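You operate a simulated robot arm through the tools that you are given. There is no shell and no other tool.

You are at the controls of a simulated robot arm. One attempt, no reset.

TASK
Unplug the history and film bins and stand each plug in its cup.
Fine: each lever to FREE before its plug comes out; never pull a cord tight.

It is judged by the outcome, as a careful person would: the job done as asked, and still so three seconds after it is handed in. It fails if anything else is knocked over, pushed out of place, dropped, spilled or broken.

THE ROBOT
A 7-joint arm with a fingered hand, fixed in place. Base frame: the origin is on the floor under the middle of its stand, x ahead of it, y to its left, z up. Lengths are in mm, angles in rad, forces in N, time in s.
With the tool pointing down near the work surface it reaches from about 800 to 920 mm from the base axis. Its first joint turns from -2.496 to 2.496 rad. Payload 3 kg.
Tool frame: the origin (TCP) lies between the finger pads and is the grasp point; the fingertips stand 26 mm ahead of it; z points along the fingers, y is the line along which they close. The gripper opens to 148 mm; its body begins 73 mm behind the TCP. The gripper is a hand of 3 fingers: y runs from the thumb to the fingers, the wrist lies at [0, 0, -229] in the tool frame.
Orientation is told as [roll, pitch, yaw] about the base's x, y, z axes, in that order, counted from this pose: with the fingers straight down and closing along the base's y, the tool's x points along the base's -x, its y along +y and its z along -z.

THE INTERFACE
- The arm moves only by the tool move_arm. Its argument "increments" is a list of rows, each an object of numbers (a shift or turn left out is 0): "x", "y", "z": the shift along the tool's x, y, z in mm; "wx", "wy", "wz": the turn, a rotation vector about the tool's x, y, z in rad. In form: [{"x": .., "y": .., "z": .., "wx": .., "wy": .., "wz": ..}, ...]. A call has 1 to 20 rows; each row shifts and turns the commanded pose from where the row before left it, along the tool's axes as they then stand. Each row takes 0.2 s and may step no farther than 50 mm and 0.15 rad from the row before; otherwise, the whole call is refused. A pose out of reach is approached as far as the arm can. The call stops where the force on the tool passes 70 N (or 10 N more than at its start, if that is more) or the arm is blocked; 0.2 s more then pass. In this call time passes only in rows, and 0.2 s behind the last. It gives the time, the measured TCP pose, the force on the tool (base axes), the opening and the grip force at its end, in the units of the frame above (readings bear some noise), with the torque about the TCP (base axes, N m) and any sound that the robot's microphone picked up.
- Cameras (640 x 400 px; columns grow to the right, rows downward): "scene" is fixed at [397.5, -650.3, 1218.7]; the picture's right is [0.76, -0.65, 0.00], its down [-0.34, -0.40, -0.85] and it looks along [0.55, 0.65, -0.53] (base axes); focal length 318 px, centre (320, 200). "wrist" rides on the gripper at [68, -39, -90] in the tool frame; the picture's right is [0.50, 0.87, 0.00], its down [-0.66, 0.38, -0.65] and it looks along [-0.57, 0.33, 0.76] (tool axes); focal length 222 px, centre (320, 200). There is no depth. A picture from a camera that has moved, and an enlarged one, comes with that camera's place and axes in the base frame and with its lens.
- grab_frame(camera): a new picture of that camera. No time passes.
- lift_body(by): slides the trunk up (or, below 0, down) by that many mm; the arm rides with it, the base frame stays. It gives what a move gives, with no picture.
- curl_fingers(finger1, finger2, thumb_bend): sets how far each is bent, from 0 (flat) to 1 (curled in); at 0.3 the hand is open as for a grip, at 0.7 the pads meet at the TCP. One left out holds its place. A second passes; each finger stops where it meets its share of the squeeze, and holds until it gets a number again. It is the only way to open and close the hand. It gives what a move gives, with no picture; readings hold the bend of each and the force on the fingers (four entries, about 0 where the hand has none), thumb and palm.
- zoom(camera, box): a new picture of the part [left, top, right, bottom] of that camera's present view, enlarged. No time passes.
- finish_job(): hands the job in; it is judged then, once.

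Places have to be worked out from the pictures, the camera data and where the tool is seen. Open the gripper and draw the arm clear of the work before you hand the job in, unless the task says otherwise.

The tools are called after "Request:" as name(argument=value, ...) on one line, values as JSON. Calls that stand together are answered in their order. move_arm: Moves the arm, as the interface text tells. Its arguments: {"type":"object","properties":{"increments":{"type":"array"}},"required":["increments"]} The other tools are called the same way: lift_body (by) moves the trunk up or down; curl_fingers (finger1, finger2, thumb_bend) moves the fingers one by one; grab_frame (camera) takes a picture; zoom (camera, box) takes an enlarged picture of a part of a camera's view; finish_job () hands the job in.

At the start:

```text
clock: 0.0
ee_pos: [866.3, -259.3, 1007.7]
tcp_rot: [-0.001, 0.0, -0.003]
force: [-0.3, -0.1, 1.2]
moment: [0.0, 0.0, 0.01]
grip_width: 147.9
gripper_force: 0.1
shape: jaw
bend: [0.3, 0.3, 0.3]
finger forces: [0.1, 0.1, 0.0, 0.1, 0.0, 0.0]
trunk travel left (down, up): [-370.0, 520.0]
```

scene: 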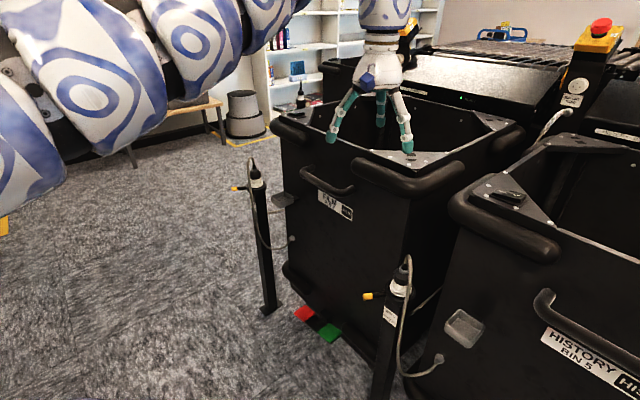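
wrist: 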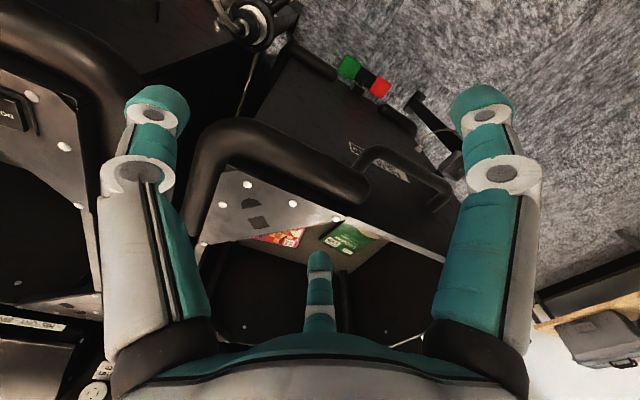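

The scene shows two posts with plugs on top (yellow/orange levers), with cords running to the bins; I'll look closer before moving anything.

Request:
zoom(camera="scene", box=[220, 140, 320, 203])

Request:
zoom(camera="scene", box=[340, 240, 500, 340])

Request:
zoom(camera="scene", box=[220, 140, 540, 340])

Request:
zoom(camera="wrist", box=[200, 0, 520, 200])

```text
6.35 times, centred on (270, 172) of scene
camera zoom: at [397.5, -650.3, 1218.7], right [0.76, -0.65, 0.0], down [-0.34, -0.4, -0.85], along [0.55, 0.65, -0.53], focal length 2018 px, centre (638, 381)
```

zoom: 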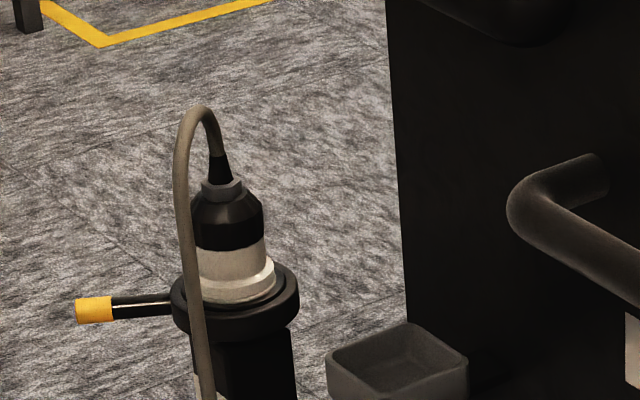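

```text
4.00 times, centred on (420, 290) of scene
camera zoom: at [397.5, -650.3, 1218.7], right [0.76, -0.65, 0.0], down [-0.34, -0.4, -0.85], along [0.55, 0.65, -0.53], focal length 1271 px, centre (-80, -160)
```

zoom: 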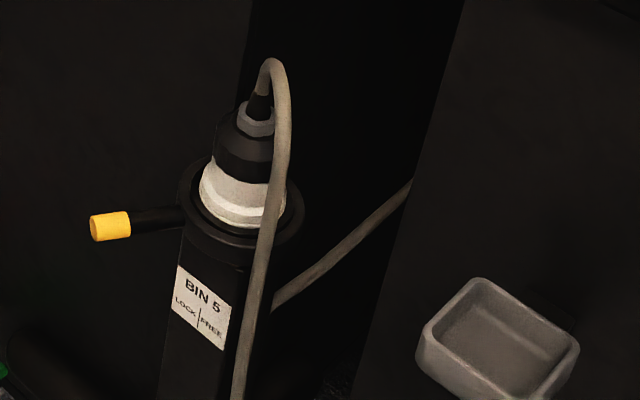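

```text
2.00 times, centred on (380, 240) of scene
camera zoom: at [397.5, -650.3, 1218.7], right [0.76, -0.65, 0.0], down [-0.34, -0.4, -0.85], along [0.55, 0.65, -0.53], focal length 636 px, centre (200, 120)
```

zoom: 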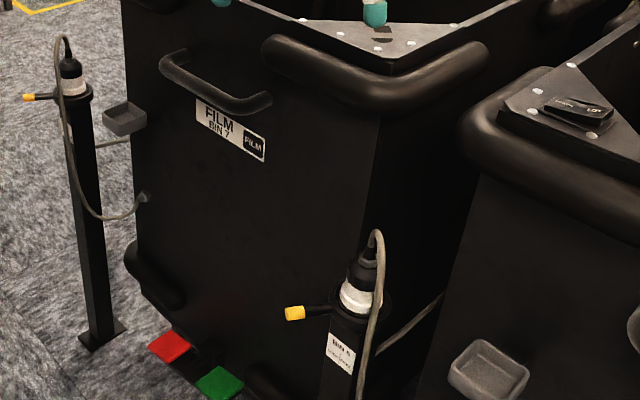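

```text
2.00 times, centred on (360, 100) of wrist
camera zoom: at [798.9, -297.6, 1098.3], right [-0.5, 0.87, 0.0], down [0.66, 0.38, 0.65], along [0.57, 0.33, -0.76], focal length 444 px, centre (240, 400)
```

zoom: 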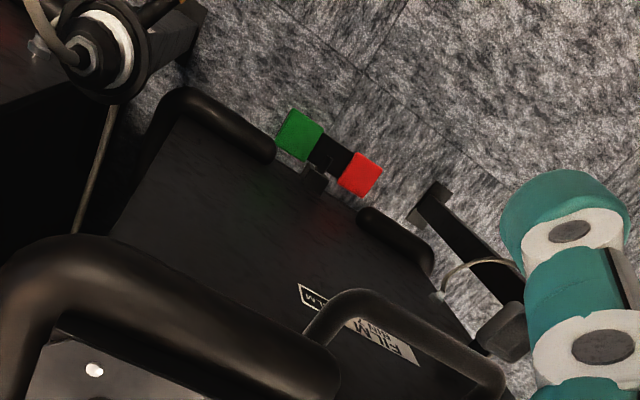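

Rough triangulation puts the BIN 5 post top near [867,-381,643] and the film post near [870,268,643]. I'll enlarge labels, levers and cups to be sure of the directions.

Request:
zoom(camera="scene", box=[230, 150, 310, 200])

Request:
zoom(camera="scene", box=[240, 180, 304, 220])

Request:
zoom(camera="scene", box=[360, 250, 440, 300])

Request:
zoom(camera="scene", box=[370, 290, 498, 370])

Request:
zoom(camera="wrist", box=[200, 0, 328, 80])

Request:
zoom(camera="scene", box=[480, 80, 640, 180])

Request:
zoom(camera="scene", box=[260, 50, 420, 150])

```text
8.00 times, centred on (270, 175) of scene
camera zoom: at [397.5, -650.3, 1218.7], right [0.76, -0.65, 0.0], down [-0.34, -0.4, -0.85], along [0.55, 0.65, -0.53], focal length 2542 px, centre (720, 400)
```

zoom: 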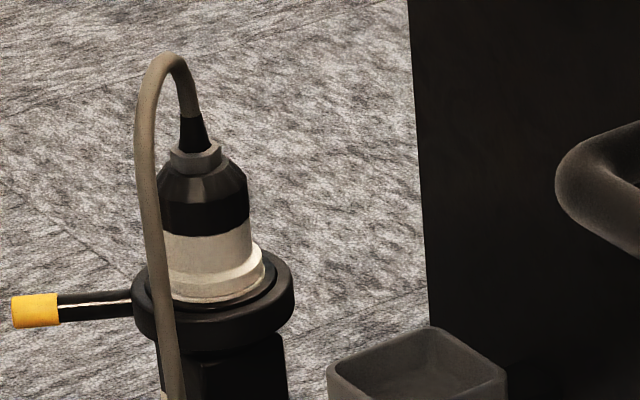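

```text
10.00 times, centred on (272, 200) of scene
camera zoom: at [397.5, -650.3, 1218.7], right [0.76, -0.65, 0.0], down [-0.34, -0.4, -0.85], along [0.55, 0.65, -0.53], focal length 3178 px, centre (800, 200)
```

zoom: 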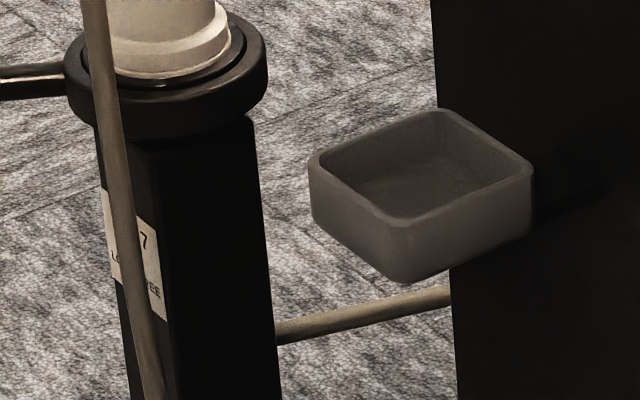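

```text
8.00 times, centred on (400, 275) of scene
camera zoom: at [397.5, -650.3, 1218.7], right [0.76, -0.65, 0.0], down [-0.34, -0.4, -0.85], along [0.55, 0.65, -0.53], focal length 2542 px, centre (-320, -400)
```

zoom: 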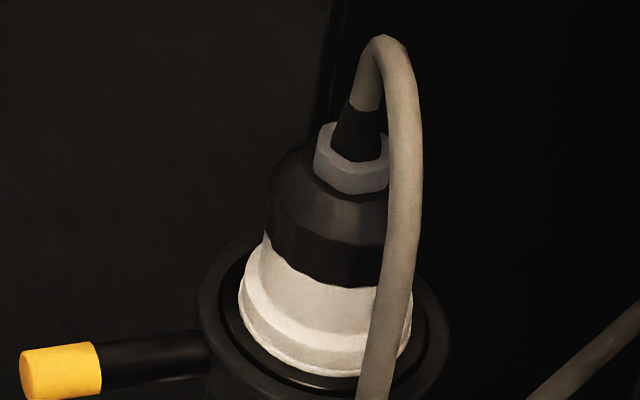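

```text
5.00 times, centred on (434, 330) of scene
camera zoom: at [397.5, -650.3, 1218.7], right [0.76, -0.65, 0.0], down [-0.34, -0.4, -0.85], along [0.55, 0.65, -0.53], focal length 1589 px, centre (-250, -450)
```

zoom: 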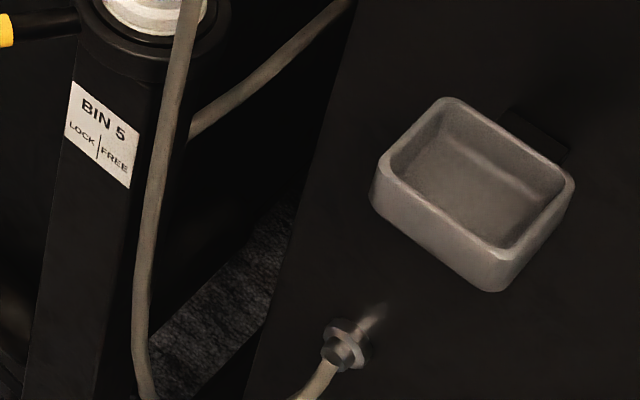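

```text
5.00 times, centred on (264, 40) of wrist
camera zoom: at [798.9, -297.6, 1098.3], right [-0.5, 0.87, 0.0], down [0.66, 0.38, 0.65], along [0.57, 0.33, -0.76], focal length 1111 px, centre (600, 1000)
```

zoom: 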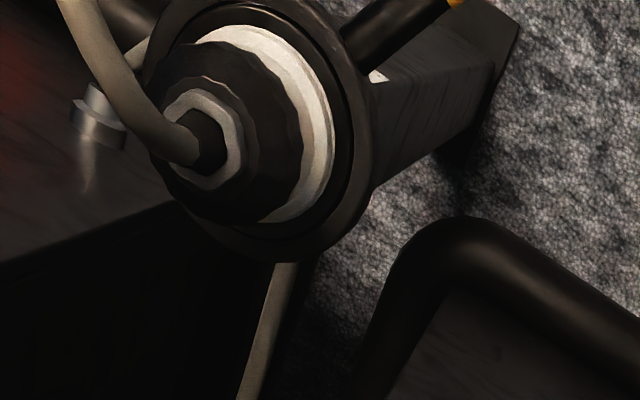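

```text
4.00 times, centred on (560, 130) of scene
camera zoom: at [397.5, -650.3, 1218.7], right [0.76, -0.65, 0.0], down [-0.34, -0.4, -0.85], along [0.55, 0.65, -0.53], focal length 1271 px, centre (-640, 480)
```

zoom: 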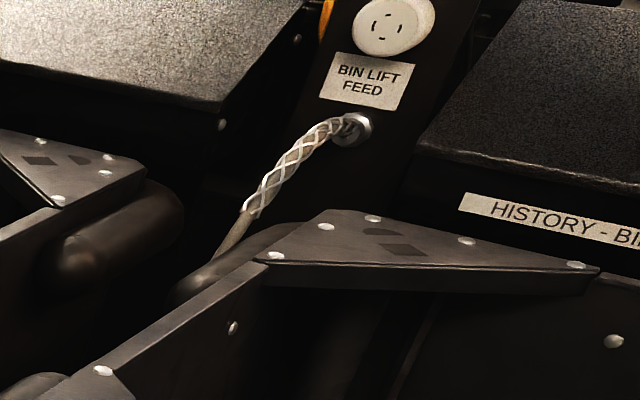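

```text
4.00 times, centred on (340, 100) of scene
camera zoom: at [397.5, -650.3, 1218.7], right [0.76, -0.65, 0.0], down [-0.34, -0.4, -0.85], along [0.55, 0.65, -0.53], focal length 1271 px, centre (240, 600)
```

zoom: 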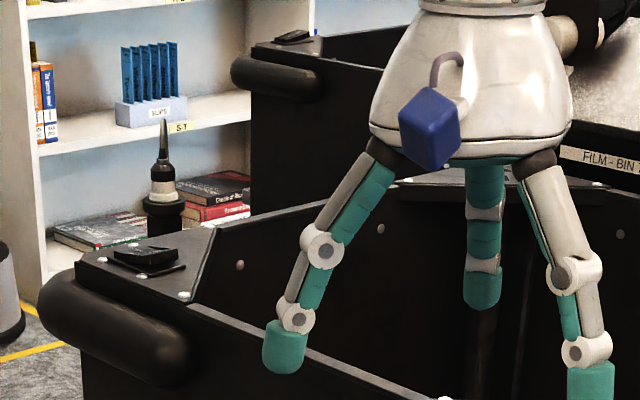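

The labels read LOCK | FREE with FREE toward -y, and both levers point to the LOCK side; the cups are on the bins' front faces. I'll back the hand toward the robot a bit and slide it in -y for a clearer wrist view of the BIN 5 post.

Request:
move_arm(increments=[{"x": 40}, {"x": 40, "y": -20}, {"y": -30}])

Request:
grab_frame(camera="wrist")

Request:
grab_frame(camera="scene")

```text
clock: 0.8
ee_pos: [806.1, -314.7, 982.6]
tcp_rot: [0.001, 0.001, -0.003]
force: [0.7, -0.5, 0.0]
moment: [0.02, -0.01, -0.01]
grip_width: 148.0
gripper_force: 0.1
shape: jaw
bend: [0.3, 0.3, 0.3]
finger forces: [0.1, 0.1, 0.0, 0.0, 0.0, 0.0]
out of reach, approached as far as the arm can: row 1, 2
trunk travel left (down, up): [-370.0, 520.0]
```

```text
taken
camera wrist: at [739.4, -354.1, 1074.7], right [-0.5, 0.87, 0.0], down [0.66, 0.38, 0.65], along [0.57, 0.33, -0.76], focal length 222 px, centre (320, 200)
```

wrist: 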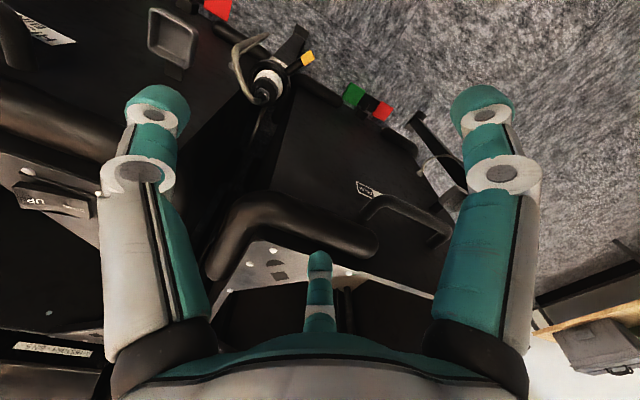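

```text
taken
```

scene: 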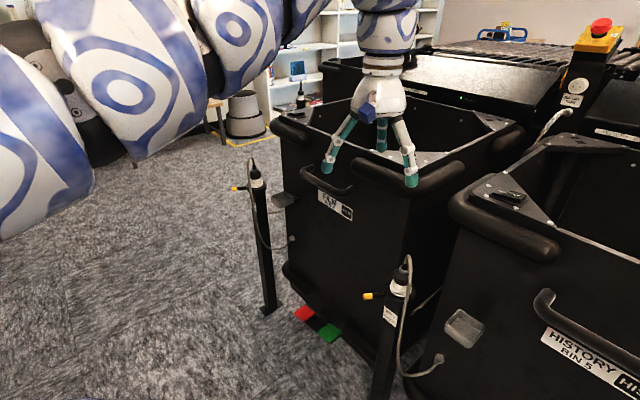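

The wrist view lets me triangulate: BIN 5 plug axis ≈ [869,-382], lever tip ≈ [801,-341,654], history cup rim ≈ [879,-527,664]. The cup is ~1025 mm out, so I'll test how far the arm reaches at this safe height.

Request:
move_arm(increments=[{"x": -15, "y": -45}, {"x": -15, "y": -45}, {"x": -15, "y": -45}, {"x": -15, "y": -45}])

Request:
grab_frame(camera="wrist")

Request:
grab_frame(camera="scene")

```text
clock: 1.8
ee_pos: [867.5, -497.2, 981.8]
tcp_rot: [0.0, 0.0, -0.003]
force: [-0.4, 0.1, -0.1]
moment: [0.02, 0.0, 0.0]
grip_width: 147.7
gripper_force: 0.1
shape: jaw
bend: [0.3, 0.3, 0.3]
finger forces: [0.1, 0.1, 0.0, 0.0, 0.1, 0.1]
trunk travel left (down, up): [-370.0, 520.0]
```

```text
taken
camera wrist: at [800.5, -535.6, 1072.6], right [-0.5, 0.87, 0.0], down [0.66, 0.38, 0.65], along [0.57, 0.33, -0.76], focal length 222 px, centre (320, 200)
```

wrist: 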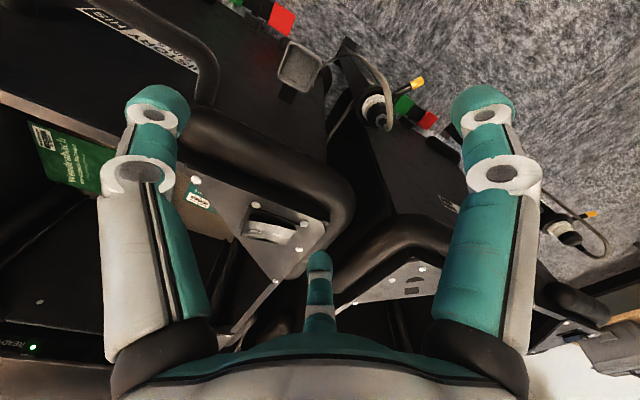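

```text
taken
```

scene: 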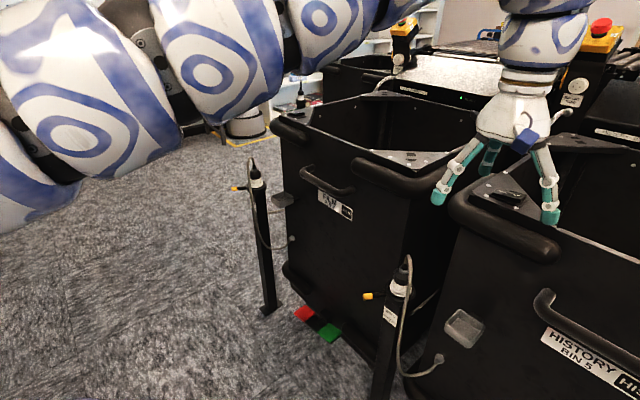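

At this height the arm reaches radius 1000 easily, so lowering the trunk ~300 mm should carry that reach down to plug height. I'll zoom in from here on the BIN 5 post, cord, cup, and film post.

Request:
zoom(camera="wrist", box=[320, 40, 480, 140])

Request:
zoom(camera="wrist", box=[260, 20, 356, 80])

Request:
zoom(camera="wrist", box=[520, 180, 640, 255])

```text
4.00 times, centred on (400, 90) of wrist
camera zoom: at [800.5, -535.6, 1072.6], right [-0.5, 0.87, 0.0], down [0.66, 0.38, 0.65], along [0.57, 0.33, -0.76], focal length 888 px, centre (0, 640)
```

zoom: 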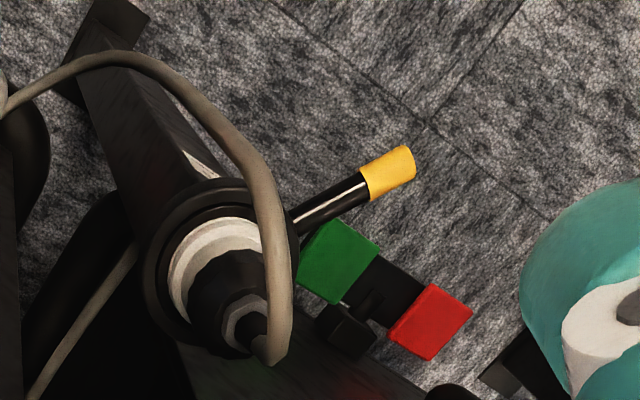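

```text
6.67 times, centred on (308, 50) of wrist
camera zoom: at [800.5, -535.6, 1072.6], right [-0.5, 0.87, 0.0], down [0.66, 0.38, 0.65], along [0.57, 0.33, -0.76], focal length 1481 px, centre (400, 1200)
```

zoom: 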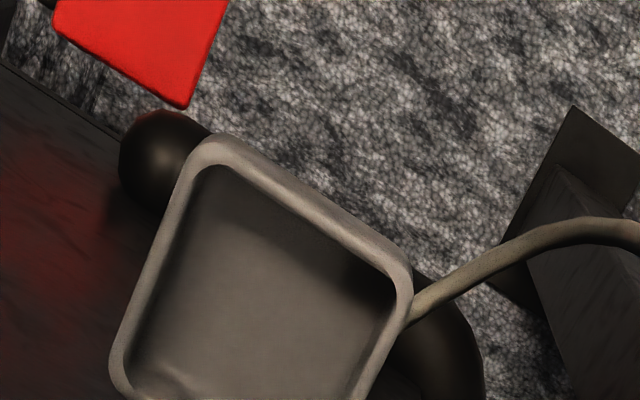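

```text
5.33 times, centred on (580, 218) of wrist
camera zoom: at [800.5, -535.6, 1072.6], right [-0.5, 0.87, 0.0], down [0.66, 0.38, 0.65], along [0.57, 0.33, -0.76], focal length 1185 px, centre (-1067, 107)
```

zoom: 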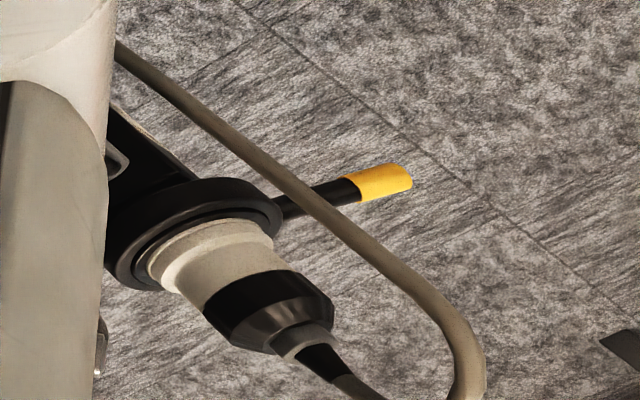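

The history bin bumper front is near x≈900 at z≈850 and the handles near x≈890, so the hand must come down in front of the bins (x≲810). I'll raise the trunk first and lower the arm relative to it, so the arm can work at smaller radius when the trunk goes down.

Request:
lift_body(by=150)

Request:
move_arm(increments=[{"x": 10, "y": 45}, {"x": 10, "y": 45}, {"x": 10, "y": 45}, {"y": 40, "z": 25}, {"y": 20, "z": 40}, {"x": 10, "z": 40}, {"x": 15, "y": 20, "z": 35}, {"x": 12, "y": 30}, {"y": 22}])

Request:
grab_frame(camera="scene")

Request:
grab_frame(camera="wrist")

```text
clock: 3.5
ee_pos: [868.7, -495.7, 1131.4]
tcp_rot: [0.003, 0.0, -0.003]
force: [0.4, -1.0, -0.5]
moment: [-0.01, -0.01, 0.02]
grip_width: 147.7
gripper_force: 0.1
shape: jaw
bend: [0.3, 0.3, 0.3]
finger forces: [0.0, 0.0, 0.0, 0.0, 0.0, 0.0]
trunk travel left (down, up): [-520.0, 370.0]
```

```text
clock: 5.5
ee_pos: [830.4, -279.3, 1027.4]
tcp_rot: [0.002, 0.003, -0.002]
force: [0.0, -0.3, -0.5]
moment: [-0.02, 0.01, 0.01]
grip_width: 147.8
gripper_force: 0.1
shape: jaw
bend: [0.3, 0.3, 0.3]
finger forces: [0.0, 0.1, 0.0, 0.0, 0.1, 0.1]
out of reach, approached as far as the arm can: row 7, 8
trunk travel left (down, up): [-520.0, 370.0]
```

```text
taken
```

scene: 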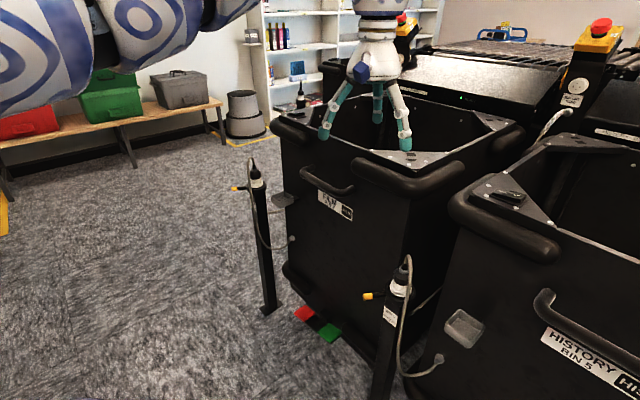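

```text
taken
camera wrist: at [763.0, -317.0, 1119.2], right [-0.5, 0.87, 0.0], down [0.66, 0.37, 0.65], along [0.57, 0.33, -0.76], focal length 222 px, centre (320, 200)
```

wrist: 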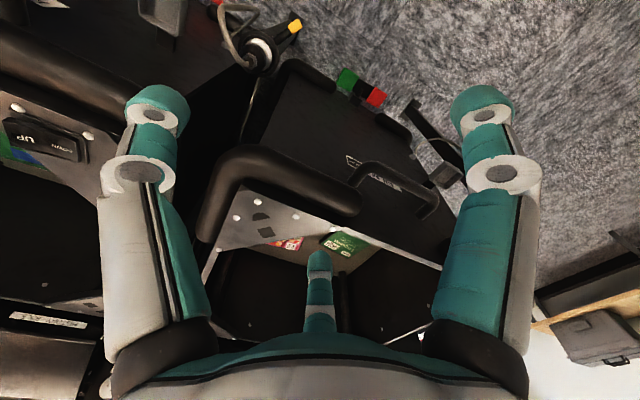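

The arm refuses small radii at this height; I'll shift to the free floor area in front of the history bin ([735,-500]) and go lower with the arm to learn how the reach changes.

Request:
move_arm(increments=[{"x": 10, "y": -45}, {"x": 20, "y": -45}, {"x": 20, "y": -45}, {"x": 20, "y": -45}, {"x": 25, "y": -40}, {"z": 45}, {"z": 45}, {"z": 45}, {"z": 45}, {"z": 45}])

Request:
grab_frame(camera="wrist")

```text
clock: 7.8
ee_pos: [774.1, -510.7, 808.3]
tcp_rot: [0.0, 0.001, -0.003]
force: [0.3, 0.5, 0.0]
moment: [0.0, 0.02, 0.02]
grip_width: 147.7
gripper_force: 0.1
shape: jaw
bend: [0.3, 0.3, 0.3]
finger forces: [0.0, 0.0, 0.0, 0.0, 0.0, 0.0]
out of reach, approached as far as the arm can: row 1
trunk travel left (down, up): [-520.0, 370.0]
```

```text
taken
camera wrist: at [706.9, -548.0, 899.8], right [-0.5, 0.87, 0.0], down [0.66, 0.38, 0.65], along [0.57, 0.33, -0.76], focal length 222 px, centre (320, 200)
```

wrist: 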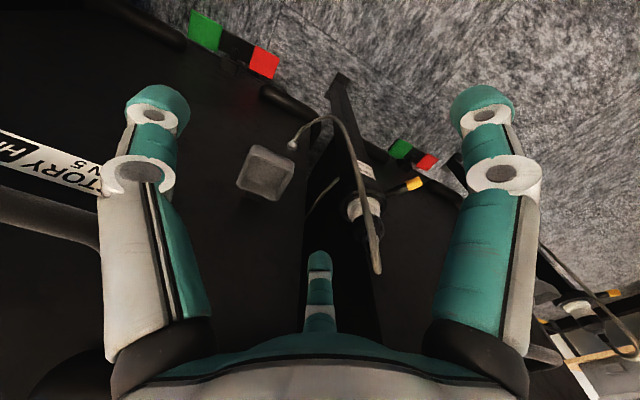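

At rel. height ~658 the arm reaches radius 927. I'll test the inner limit at this height by moving back toward the robot, staying clear of the BIN 5 cord.

Request:
move_arm(increments=[{"x": 30}, {"x": 30}, {"x": 20, "y": 20}, {"x": 0, "y": 45}])

```text
clock: 8.8
ee_pos: [741.5, -467.4, 784.9]
tcp_rot: [0.003, 0.001, -0.001]
force: [0.7, -0.7, -0.3]
moment: [0.05, -0.01, -0.02]
grip_width: 148.0
gripper_force: 0.0
shape: jaw
bend: [0.3, 0.3, 0.3]
finger forces: [0.0, 0.0, 0.0, 0.0, 0.0, 0.0]
out of reach, approached as far as the arm can: row 2, 3, 4
trunk travel left (down, up): [-520.0, 370.0]
```

The inner limit still shows ~876 mm here. I'll check whether going lower, or tilting the wrist toward the robot, opens up the range.

Request:
move_arm(increments=[{"z": 40}, {"z": 40}, {"x": 30}, {"x": 30}])

```text
clock: 9.8
ee_pos: [678.5, -465.6, 702.1]
tcp_rot: [0.001, 0.0, -0.005]
force: [-0.4, 0.0, 1.2]
moment: [-0.01, 0.06, -0.01]
grip_width: 147.8
gripper_force: 0.0
shape: jaw
bend: [0.3, 0.3, 0.3]
finger forces: [0.0, 0.1, 0.0, 0.0, 0.0, 0.1]
trunk travel left (down, up): [-520.0, 370.0]
```

At lower relative height the arm works fine at radius ~820. I'll raise the trunk 60 mm for clearance, curl fingers 1 and 2 in so that only the thumb sticks out as a pusher, and then travel over to the +y side of the BIN 5 lever.

Request:
lift_body(by=60)

Request:
curl_fingers(finger1=1.0, finger2=1.0)

Request:
move_arm(increments=[{"x": -15, "y": 40}, {"x": -20, "y": 40}, {"x": -20, "y": 40}, {"x": -20, "y": 40}, {"x": -20, "y": 40}, {"x": -25, "y": 40}])

Request:
grab_frame(camera="wrist")

Request:
grab_frame(camera="scene")

```text
clock: 10.8
ee_pos: [680.2, -465.3, 763.7]
tcp_rot: [0.002, 0.002, -0.003]
force: [-0.2, -0.2, -0.1]
moment: [0.02, 0.01, 0.0]
grip_width: 147.9
gripper_force: 0.1
shape: jaw
bend: [0.3, 0.3, 0.3]
finger forces: [0.0, 0.1, 0.0, 0.1, 0.0, 0.0]
trunk travel left (down, up): [-580.0, 310.0]
```

```text
clock: 11.8
ee_pos: [679.7, -466.9, 764.3]
tcp_rot: [0.0, 0.0, 0.0]
force: [0.4, 0.0, -0.5]
moment: [-0.02, 0.01, -0.03]
grip_width: 63.2
gripper_force: 0.1
shape: fingers
bend: [0.89, 0.89, 0.3]
finger forces: [0.1, 0.0, 0.0, 0.1, 0.0, 0.0]
trunk travel left (down, up): [-580.0, 310.0]
```

```text
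clock: 13.2
ee_pos: [800.9, -225.7, 763.8]
tcp_rot: [0.0, 0.001, -0.003]
force: [-0.2, 0.2, -0.5]
moment: [0.01, 0.02, 0.02]
grip_width: 64.5
gripper_force: 0.0
shape: fingers
bend: [0.91, 0.92, 0.3]
finger forces: [0.0, 0.0, 0.0, 0.1, 0.1, 0.1]
trunk travel left (down, up): [-580.0, 310.0]
```

```text
taken
camera wrist: at [733.6, -263.8, 854.4], right [-0.5, 0.87, 0.0], down [0.66, 0.38, 0.65], along [0.57, 0.33, -0.76], focal length 222 px, centre (320, 200)
```

wrist: 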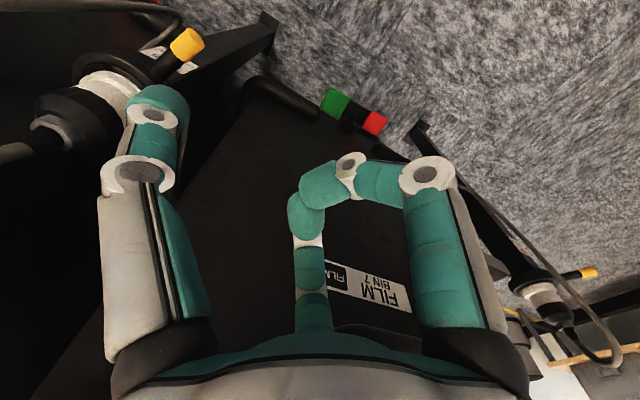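

```text
taken
```

scene: 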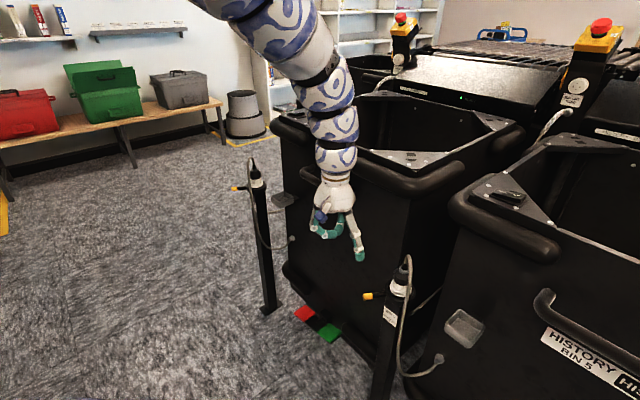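

The thumb now hangs just +y of the yellow lever tip (lever tip ≈ [800,-340,654]). I'll back off 15 mm in +y for clearance and lower the trunk so the thumb tip comes to lever height.

Request:
move_arm(increments=[{"y": 15}])

Request:
lift_body(by=-95)

Request:
zoom(camera="scene", box=[300, 200, 460, 300])

Request:
zoom(camera="wrist", box=[0, 0, 320, 200])

```text
clock: 13.6
ee_pos: [801.0, -208.6, 762.8]
tcp_rot: [-0.001, 0.001, 0.0]
force: [0.7, 0.3, -0.5]
moment: [-0.02, -0.02, -0.01]
grip_width: 64.6
gripper_force: 0.0
shape: fingers
bend: [0.91, 0.92, 0.3]
finger forces: [0.0, 0.1, 0.1, 0.0, 0.0, 0.1]
trunk travel left (down, up): [-580.0, 310.0]
```

```text
clock: 14.8
ee_pos: [801.2, -210.0, 670.0]
tcp_rot: [-0.001, 0.0, -0.001]
force: [0.3, 0.3, 1.0]
moment: [-0.01, -0.01, 0.04]
grip_width: 64.5
gripper_force: 0.2
shape: fingers
bend: [0.92, 0.92, 0.3]
finger forces: [0.0, 0.0, 0.0, 0.1, 0.0, 0.0]
trunk travel left (down, up): [-485.0, 405.0]
```

```text
4.00 times, centred on (380, 250) of scene
camera zoom: at [397.5, -650.3, 1218.7], right [0.76, -0.65, 0.0], down [-0.34, -0.4, -0.85], along [0.55, 0.65, -0.53], focal length 1271 px, centre (80, 0)
```

zoom: 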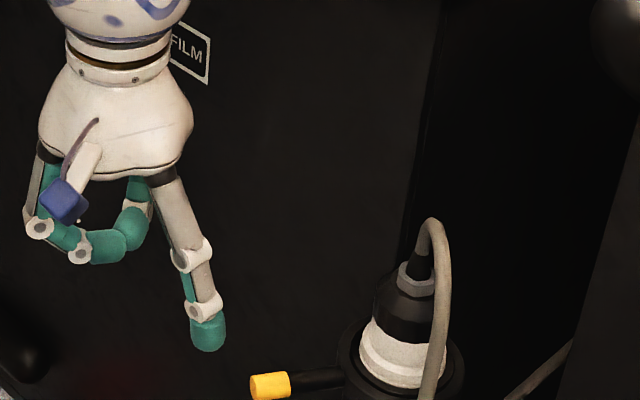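

```text
2.00 times, centred on (160, 100) of wrist
camera zoom: at [733.1, -247.8, 759.7], right [-0.5, 0.87, 0.0], down [0.66, 0.38, 0.65], along [0.57, 0.33, -0.76], focal length 444 px, centre (640, 400)
```

zoom: 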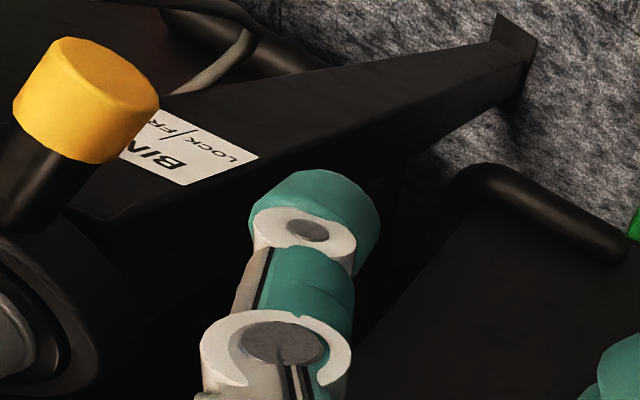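

The thumb tip bottom is at z≈641 and the lever centre at ≈654; I'll go 12 mm lower and start pushing the lever along its arc around the post axis (≈[869.5,-381.5]) toward FREE, first half only.

Request:
move_arm(increments=[{"z": 12}, {"x": -11, "y": -19}, {"x": 3.2, "y": -12.4}, {"x": 3.2, "y": -12.4}, {"x": 6.8, "y": -11.7}])

Request:
zoom(camera="scene", box=[300, 220, 460, 320])

Request:
zoom(camera="wrist", box=[0, 0, 320, 200])

```text
clock: 16.0
ee_pos: [799.7, -266.1, 656.6]
tcp_rot: [0.001, 0.0, -0.003]
force: [0.1, 0.4, 0.1]
moment: [-0.01, 0.02, 0.0]
grip_width: 64.2
gripper_force: 0.1
shape: fingers
bend: [0.92, 0.92, 0.3]
finger forces: [0.0, 0.1, 0.0, 0.0, 0.0, 0.1]
trunk travel left (down, up): [-485.0, 405.0]
```

```text
4.00 times, centred on (380, 270) of scene
camera zoom: at [397.5, -650.3, 1218.7], right [0.76, -0.65, 0.0], down [-0.34, -0.4, -0.85], along [0.55, 0.65, -0.53], focal length 1271 px, centre (80, -80)
```

zoom: 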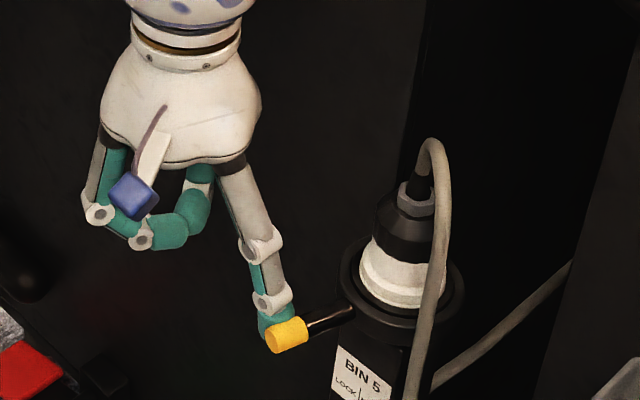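

```text
2.00 times, centred on (160, 100) of wrist
camera zoom: at [732.2, -304.1, 748.4], right [-0.5, 0.87, 0.0], down [0.66, 0.38, 0.65], along [0.57, 0.33, -0.76], focal length 444 px, centre (640, 400)
```

zoom: 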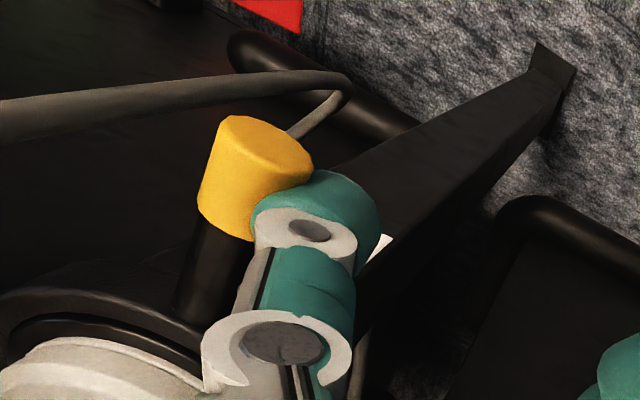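

The lever is turning freely with negligible force. I continue along the arc past the middle.

Request:
move_arm(increments=[{"x": 4.6, "y": -12.8}, {"x": 2.4, "y": -13.4}, {"x": 0, "y": -13.6}])

Request:
zoom(camera="scene", box=[300, 220, 460, 320])

Request:
zoom(camera="wrist", box=[0, 0, 320, 200])

```text
clock: 16.8
ee_pos: [792.5, -304.4, 657.1]
tcp_rot: [0.001, 0.001, -0.001]
force: [0.4, -0.1, 0.2]
moment: [0.01, -0.02, -0.01]
grip_width: 64.7
gripper_force: 0.1
shape: fingers
bend: [0.92, 0.92, 0.3]
finger forces: [0.0, 0.0, 0.0, 0.0, 0.0, 0.0]
trunk travel left (down, up): [-485.0, 405.0]
```

```text
4.00 times, centred on (380, 270) of scene
camera zoom: at [397.5, -650.3, 1218.7], right [0.76, -0.65, 0.0], down [-0.34, -0.4, -0.85], along [0.55, 0.65, -0.53], focal length 1271 px, centre (80, -80)
```

zoom: 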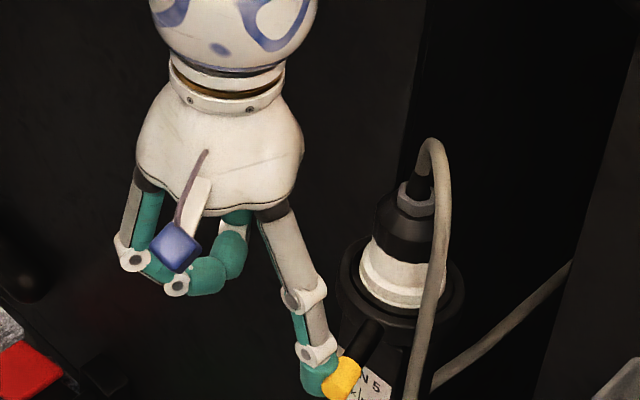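

```text
2.00 times, centred on (160, 100) of wrist
camera zoom: at [724.2, -342.7, 748.5], right [-0.5, 0.87, 0.0], down [0.66, 0.38, 0.65], along [0.57, 0.33, -0.76], focal length 444 px, centre (640, 400)
```

zoom: 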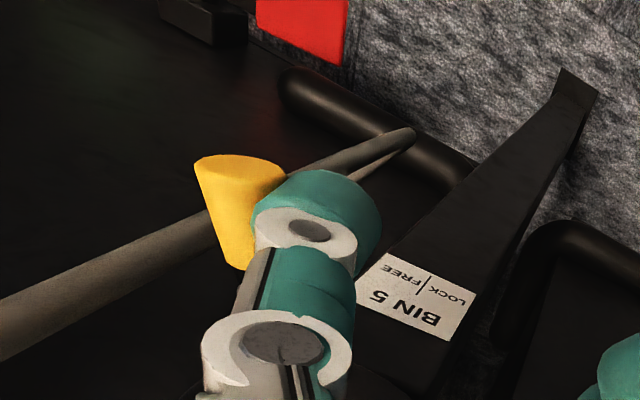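

The lever now points past straight-out, over the FREE side. I continue a little at a time, watching for a stop in the force.

Request:
move_arm(increments=[{"x": -1.5, "y": -8}, {"x": -2, "y": -8}])

Request:
zoom(camera="scene", box=[300, 220, 460, 320])

Request:
move_arm(increments=[{"x": -2, "y": -5}, {"x": -2, "y": -4}])

Request:
zoom(camera="scene", box=[300, 220, 460, 320])

Request:
zoom(camera="wrist", box=[0, 0, 320, 200])

```text
clock: 17.4
ee_pos: [794.3, -321.5, 658.0]
tcp_rot: [0.002, 0.001, -0.002]
force: [-0.5, 0.3, -0.2]
moment: [0.02, 0.0, 0.0]
grip_width: 64.3
gripper_force: 0.1
shape: fingers
bend: [0.92, 0.92, 0.3]
finger forces: [0.0, 0.0, 0.1, 0.1, 0.0, 0.0]
trunk travel left (down, up): [-485.0, 405.0]
```

```text
4.00 times, centred on (380, 270) of scene
camera zoom: at [397.5, -650.3, 1218.7], right [0.76, -0.65, 0.0], down [-0.34, -0.4, -0.85], along [0.55, 0.65, -0.53], focal length 1271 px, centre (80, -80)
```

zoom: 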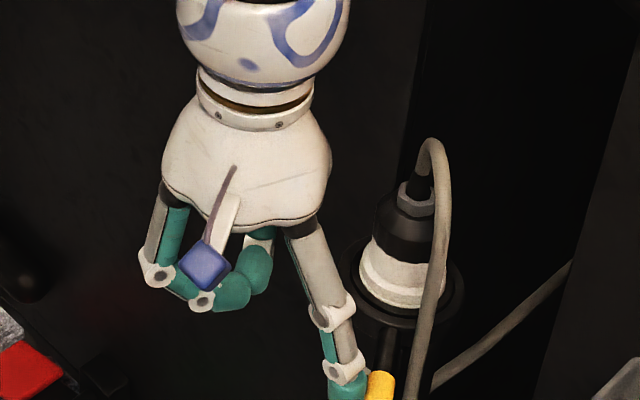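

```text
clock: 18.0
ee_pos: [798.5, -328.2, 657.0]
tcp_rot: [0.001, 0.003, -0.003]
force: [-6.4, 5.7, 1.2]
moment: [-0.07, 0.04, -0.51]
grip_width: 60.4
gripper_force: 3.9
shape: fingers
bend: [0.92, 0.92, 0.32]
finger forces: [0.1, 0.0, 0.0, 0.0, 8.1, 0.0]
trunk travel left (down, up): [-485.0, 405.0]
```

```text
4.00 times, centred on (380, 270) of scene
camera zoom: at [397.5, -650.3, 1218.7], right [0.76, -0.65, 0.0], down [-0.34, -0.4, -0.85], along [0.55, 0.65, -0.53], focal length 1271 px, centre (80, -80)
```

zoom: 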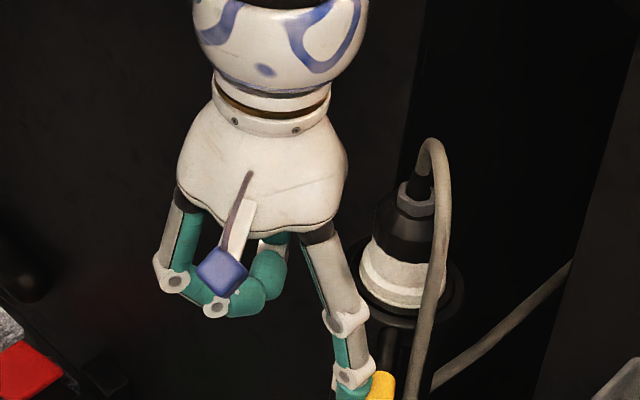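

```text
2.00 times, centred on (160, 100) of wrist
camera zoom: at [730.6, -367.6, 748.0], right [-0.5, 0.87, 0.0], down [0.66, 0.38, 0.65], along [0.57, 0.33, -0.76], focal length 444 px, centre (640, 400)
```

zoom: 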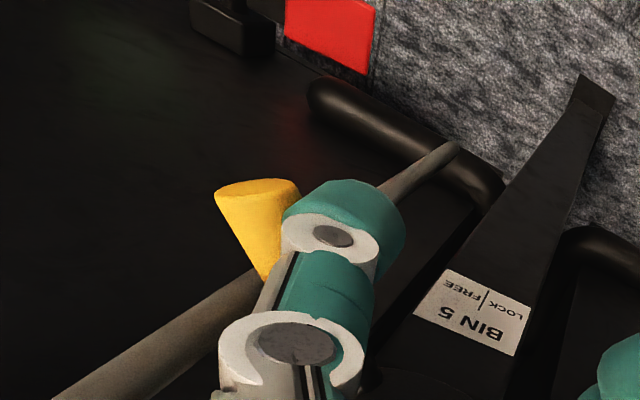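

A sudden ~8 N on the thumb says the lever has met its FREE end stop (tip ≈ [800,-417]). I back the thumb away and check that the lever stays there.

Request:
move_arm(increments=[{"x": 3, "y": 15}, {"x": 3, "y": 30}, {"y": 30}])

Request:
zoom(camera="scene", box=[340, 240, 500, 340])

Request:
grab_frame(camera="wrist")

```text
clock: 18.8
ee_pos: [792.5, -255.8, 656.9]
tcp_rot: [-0.001, 0.002, -0.002]
force: [0.2, 1.1, 0.0]
moment: [0.0, 0.01, 0.01]
grip_width: 64.7
gripper_force: 0.1
shape: fingers
bend: [0.92, 0.92, 0.3]
finger forces: [0.0, 0.0, 0.0, 0.0, 0.0, 0.0]
trunk travel left (down, up): [-485.0, 405.0]
```

```text
4.00 times, centred on (420, 290) of scene
camera zoom: at [397.5, -650.3, 1218.7], right [0.76, -0.65, 0.0], down [-0.34, -0.4, -0.85], along [0.55, 0.65, -0.53], focal length 1271 px, centre (-80, -160)
```

zoom: 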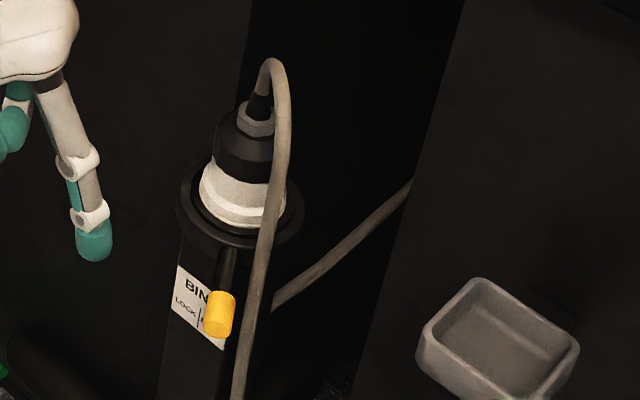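

```text
taken
camera wrist: at [724.9, -293.7, 747.4], right [-0.5, 0.87, 0.0], down [0.66, 0.38, 0.65], along [0.57, 0.33, -0.76], focal length 222 px, centre (320, 200)
```

wrist: 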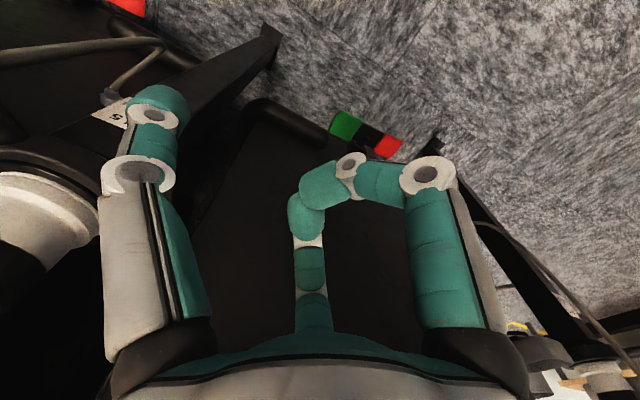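

The lever sits at FREE (tip over the FREE word). Now I'll raise the hand well clear via the trunk, reopen the fingers and yaw the hand so that the cord will pass between two fingers and the camera is on the free +y side.

Request:
lift_body(by=185)

Request:
move_arm(increments=[{"x": 5, "y": -25}, {"x": 10, "y": -25}])

Request:
curl_fingers(finger1=0.3, finger2=0.3, thumb_bend=0.3)

Request:
move_arm(increments=[{"wz": 0.1428}, {"wz": 0.1428}, {"wz": 0.1428}, {"wz": 0.1428}, {"wz": 0.1428}, {"wz": 0.1428}, {"wz": 0.1428}, {"wz": 0.1428}, {"wz": 0.1428}, {"wz": 0.1428}, {"wz": 0.1428}])

Request:
grab_frame(camera="wrist")

Request:
grab_frame(camera="scene")

```text
clock: 20.9
ee_pos: [793.2, -255.8, 840.6]
tcp_rot: [-0.001, 0.003, -0.002]
force: [-0.2, -0.3, 0.0]
moment: [-0.03, 0.01, 0.0]
grip_width: 64.5
gripper_force: 0.1
shape: fingers
bend: [0.92, 0.92, 0.3]
finger forces: [0.0, 0.1, 0.0, 0.1, 0.0, 0.0]
trunk travel left (down, up): [-670.0, 220.0]
```

```text
clock: 21.5
ee_pos: [778.3, -303.9, 842.6]
tcp_rot: [0.001, -0.001, -0.001]
force: [-0.2, 0.5, -0.1]
moment: [0.02, 0.0, 0.0]
grip_width: 64.7
gripper_force: 0.1
shape: fingers
bend: [0.92, 0.93, 0.3]
finger forces: [0.0, 0.1, 0.1, 0.0, 0.0, 0.0]
trunk travel left (down, up): [-670.0, 220.0]
```

```text
clock: 22.5
ee_pos: [777.3, -304.0, 842.4]
tcp_rot: [0.0, 0.0, 0.0]
force: [-0.3, 0.8, 0.0]
moment: [0.01, 0.03, 0.0]
grip_width: 126.4
gripper_force: 0.1
shape: fingers
bend: [0.3, 0.3, 0.3]
finger forces: [0.0, 0.0, 0.1, 0.1, 0.0, 0.1]
trunk travel left (down, up): [-670.0, 220.0]
```

```text
clock: 24.9
ee_pos: [777.5, -306.1, 841.2]
tcp_rot: [0.0, 0.0, -1.573]
force: [-1.2, -0.7, 0.7]
moment: [-0.02, 0.0, 0.07]
grip_width: 126.7
gripper_force: 0.1
shape: fingers
bend: [0.3, 0.3, 0.3]
finger forces: [0.0, 0.0, 0.0, 0.0, 0.1, 0.0]
trunk travel left (down, up): [-670.0, 220.0]
```

```text
taken
camera wrist: at [738.6, -237.1, 931.7], right [0.87, 0.5, 0.0], down [0.38, -0.66, 0.65], along [0.33, -0.57, -0.76], focal length 222 px, centre (320, 200)
```

wrist: 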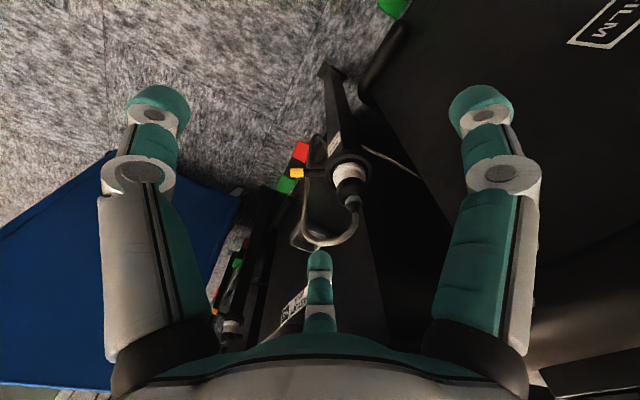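

```text
taken
```

scene: 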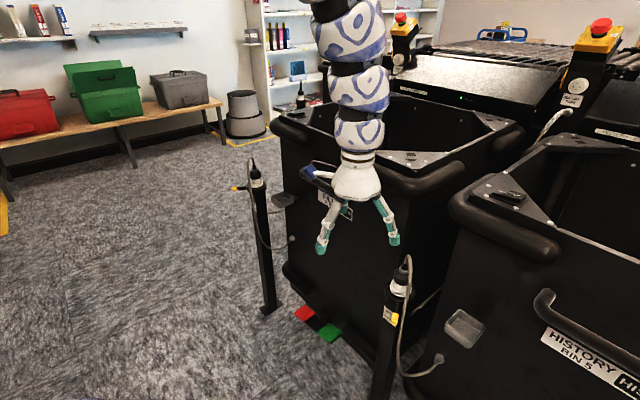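

The yaw is right: thumb toward -x, fingers at ±60° on the bin side, cord gap toward -x/-y. I zoom in on the plug and cord from this viewpoint to refine positions.

Request:
zoom(camera="wrist", box=[270, 130, 398, 250])

Request:
zoom(camera="scene", box=[360, 240, 488, 320])

```text
3.33 times, centred on (334, 190) of wrist
camera zoom: at [738.6, -237.1, 931.7], right [0.87, 0.5, 0.0], down [0.38, -0.66, 0.65], along [0.33, -0.57, -0.76], focal length 740 px, centre (273, 233)
```

zoom: 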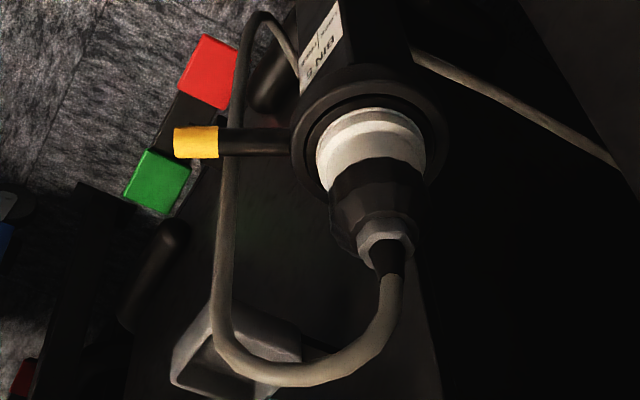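

```text
5.00 times, centred on (424, 280) of scene
camera zoom: at [397.5, -650.3, 1218.7], right [0.76, -0.65, 0.0], down [-0.34, -0.4, -0.85], along [0.55, 0.65, -0.53], focal length 1589 px, centre (-200, -200)
```

zoom: 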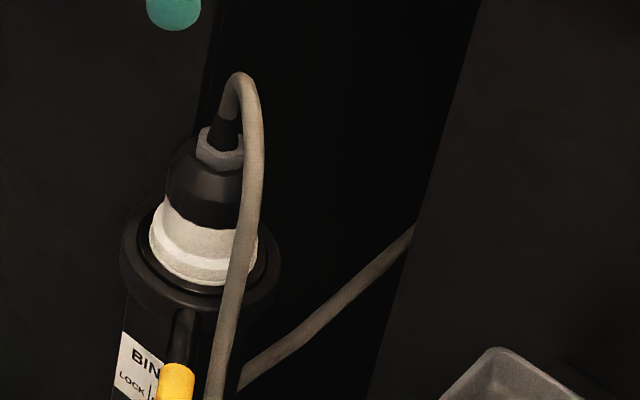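

Triangulation now gives the plug axis at ≈[873,-381], nut z≈713, cord loop top z≈777 hanging toward 225° at ~67 mm; lever at 210° (FREE). I'll half-close the fingers to a smaller opening, raise above bumper height, move over near the post and lean the wrist 0.4 rad toward the robot/+y.

Request:
curl_fingers(finger1=0.45, finger2=0.45, thumb_bend=0.45)

Request:
lift_body(by=90)

Request:
move_arm(increments=[{"x": -30, "y": 36}, {"x": -31, "y": 36}, {"wx": -0.1155, "wy": -0.0667}, {"wx": -0.1155, "wy": -0.0667}, {"wx": -0.1155, "wy": -0.0667}])

Request:
grab_frame(camera="wrist")

Request:
grab_frame(camera="scene")

```text
clock: 25.9
ee_pos: [777.7, -305.7, 840.5]
tcp_rot: [0.001, -0.001, -1.574]
force: [0.0, -0.3, 1.2]
moment: [-0.01, 0.01, 0.04]
grip_width: 79.1
gripper_force: 0.0
shape: fingers
bend: [0.45, 0.45, 0.45]
finger forces: [0.0, 0.1, 0.1, 0.1, 0.0, 0.1]
trunk travel left (down, up): [-670.0, 220.0]
```

```text
clock: 27.1
ee_pos: [777.8, -305.9, 930.2]
tcp_rot: [-0.001, 0.0, -1.57]
force: [0.4, 0.2, -0.4]
moment: [0.0, -0.01, 0.02]
grip_width: 79.1
gripper_force: 0.1
shape: fingers
bend: [0.45, 0.45, 0.45]
finger forces: [0.1, 0.0, 0.0, 0.0, 0.1, 0.0]
trunk travel left (down, up): [-760.0, 130.0]
```

```text
clock: 28.3
ee_pos: [850.7, -364.1, 932.5]
tcp_rot: [0.352, -0.195, -1.603]
force: [0.3, 0.7, -0.3]
moment: [-0.06, 0.0, -0.03]
grip_width: 78.9
gripper_force: 0.1
shape: fingers
bend: [0.45, 0.45, 0.45]
finger forces: [0.0, 0.0, 0.1, 0.0, 0.1, 0.0]
trunk travel left (down, up): [-760.0, 130.0]
```

```text
taken
camera wrist: at [784.7, -280.8, 989.2], right [0.83, 0.52, 0.2], down [0.11, -0.5, 0.86], along [0.55, -0.69, -0.48], focal length 222 px, centre (320, 200)
```

wrist: 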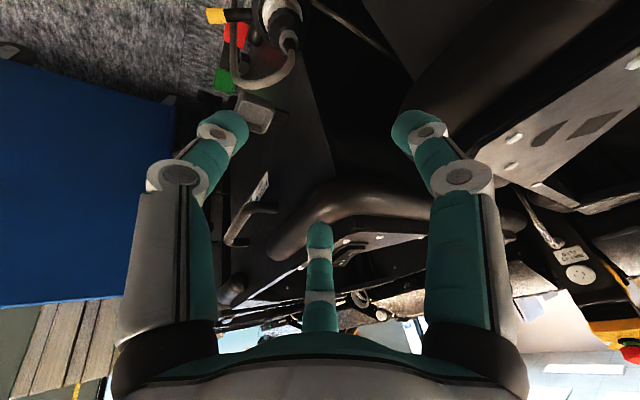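

```text
taken
```

scene: 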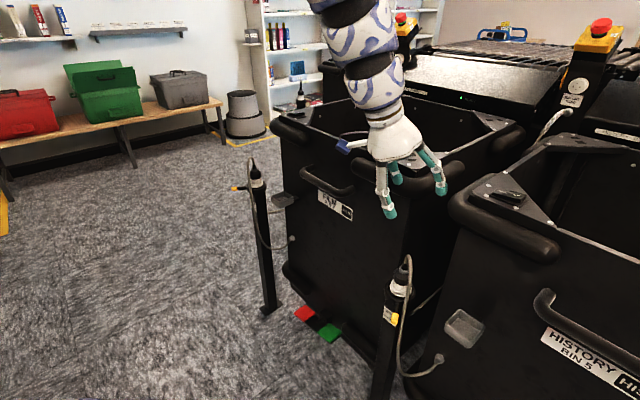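

The lean pose is reached exactly as computed. I zoom in to check the bumper clearance around the history bin and the plug below before approaching.

Request:
zoom(camera="wrist", box=[180, 100, 420, 250])

Request:
zoom(camera="wrist", box=[200, 0, 360, 100])

```text
2.67 times, centred on (300, 175) of wrist
camera zoom: at [784.7, -280.8, 989.2], right [0.83, 0.52, 0.2], down [0.11, -0.5, 0.86], along [0.55, -0.69, -0.48], focal length 592 px, centre (373, 267)
```

zoom: 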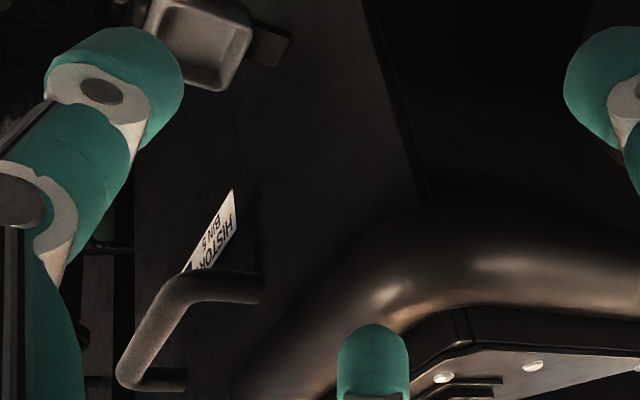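

```text
4.00 times, centred on (280, 50) of wrist
camera zoom: at [784.7, -280.8, 989.2], right [0.83, 0.52, 0.2], down [0.11, -0.5, 0.86], along [0.55, -0.69, -0.48], focal length 888 px, centre (480, 800)
```

zoom: 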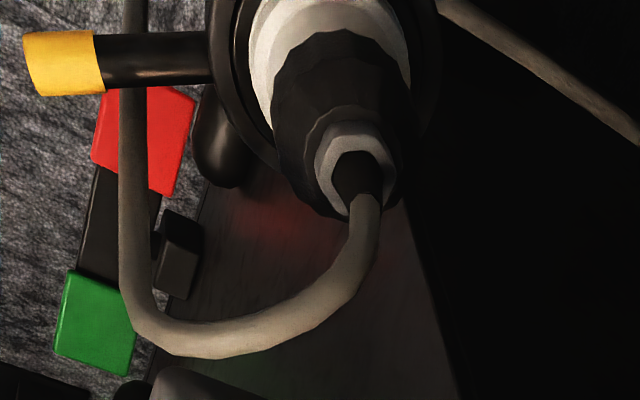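

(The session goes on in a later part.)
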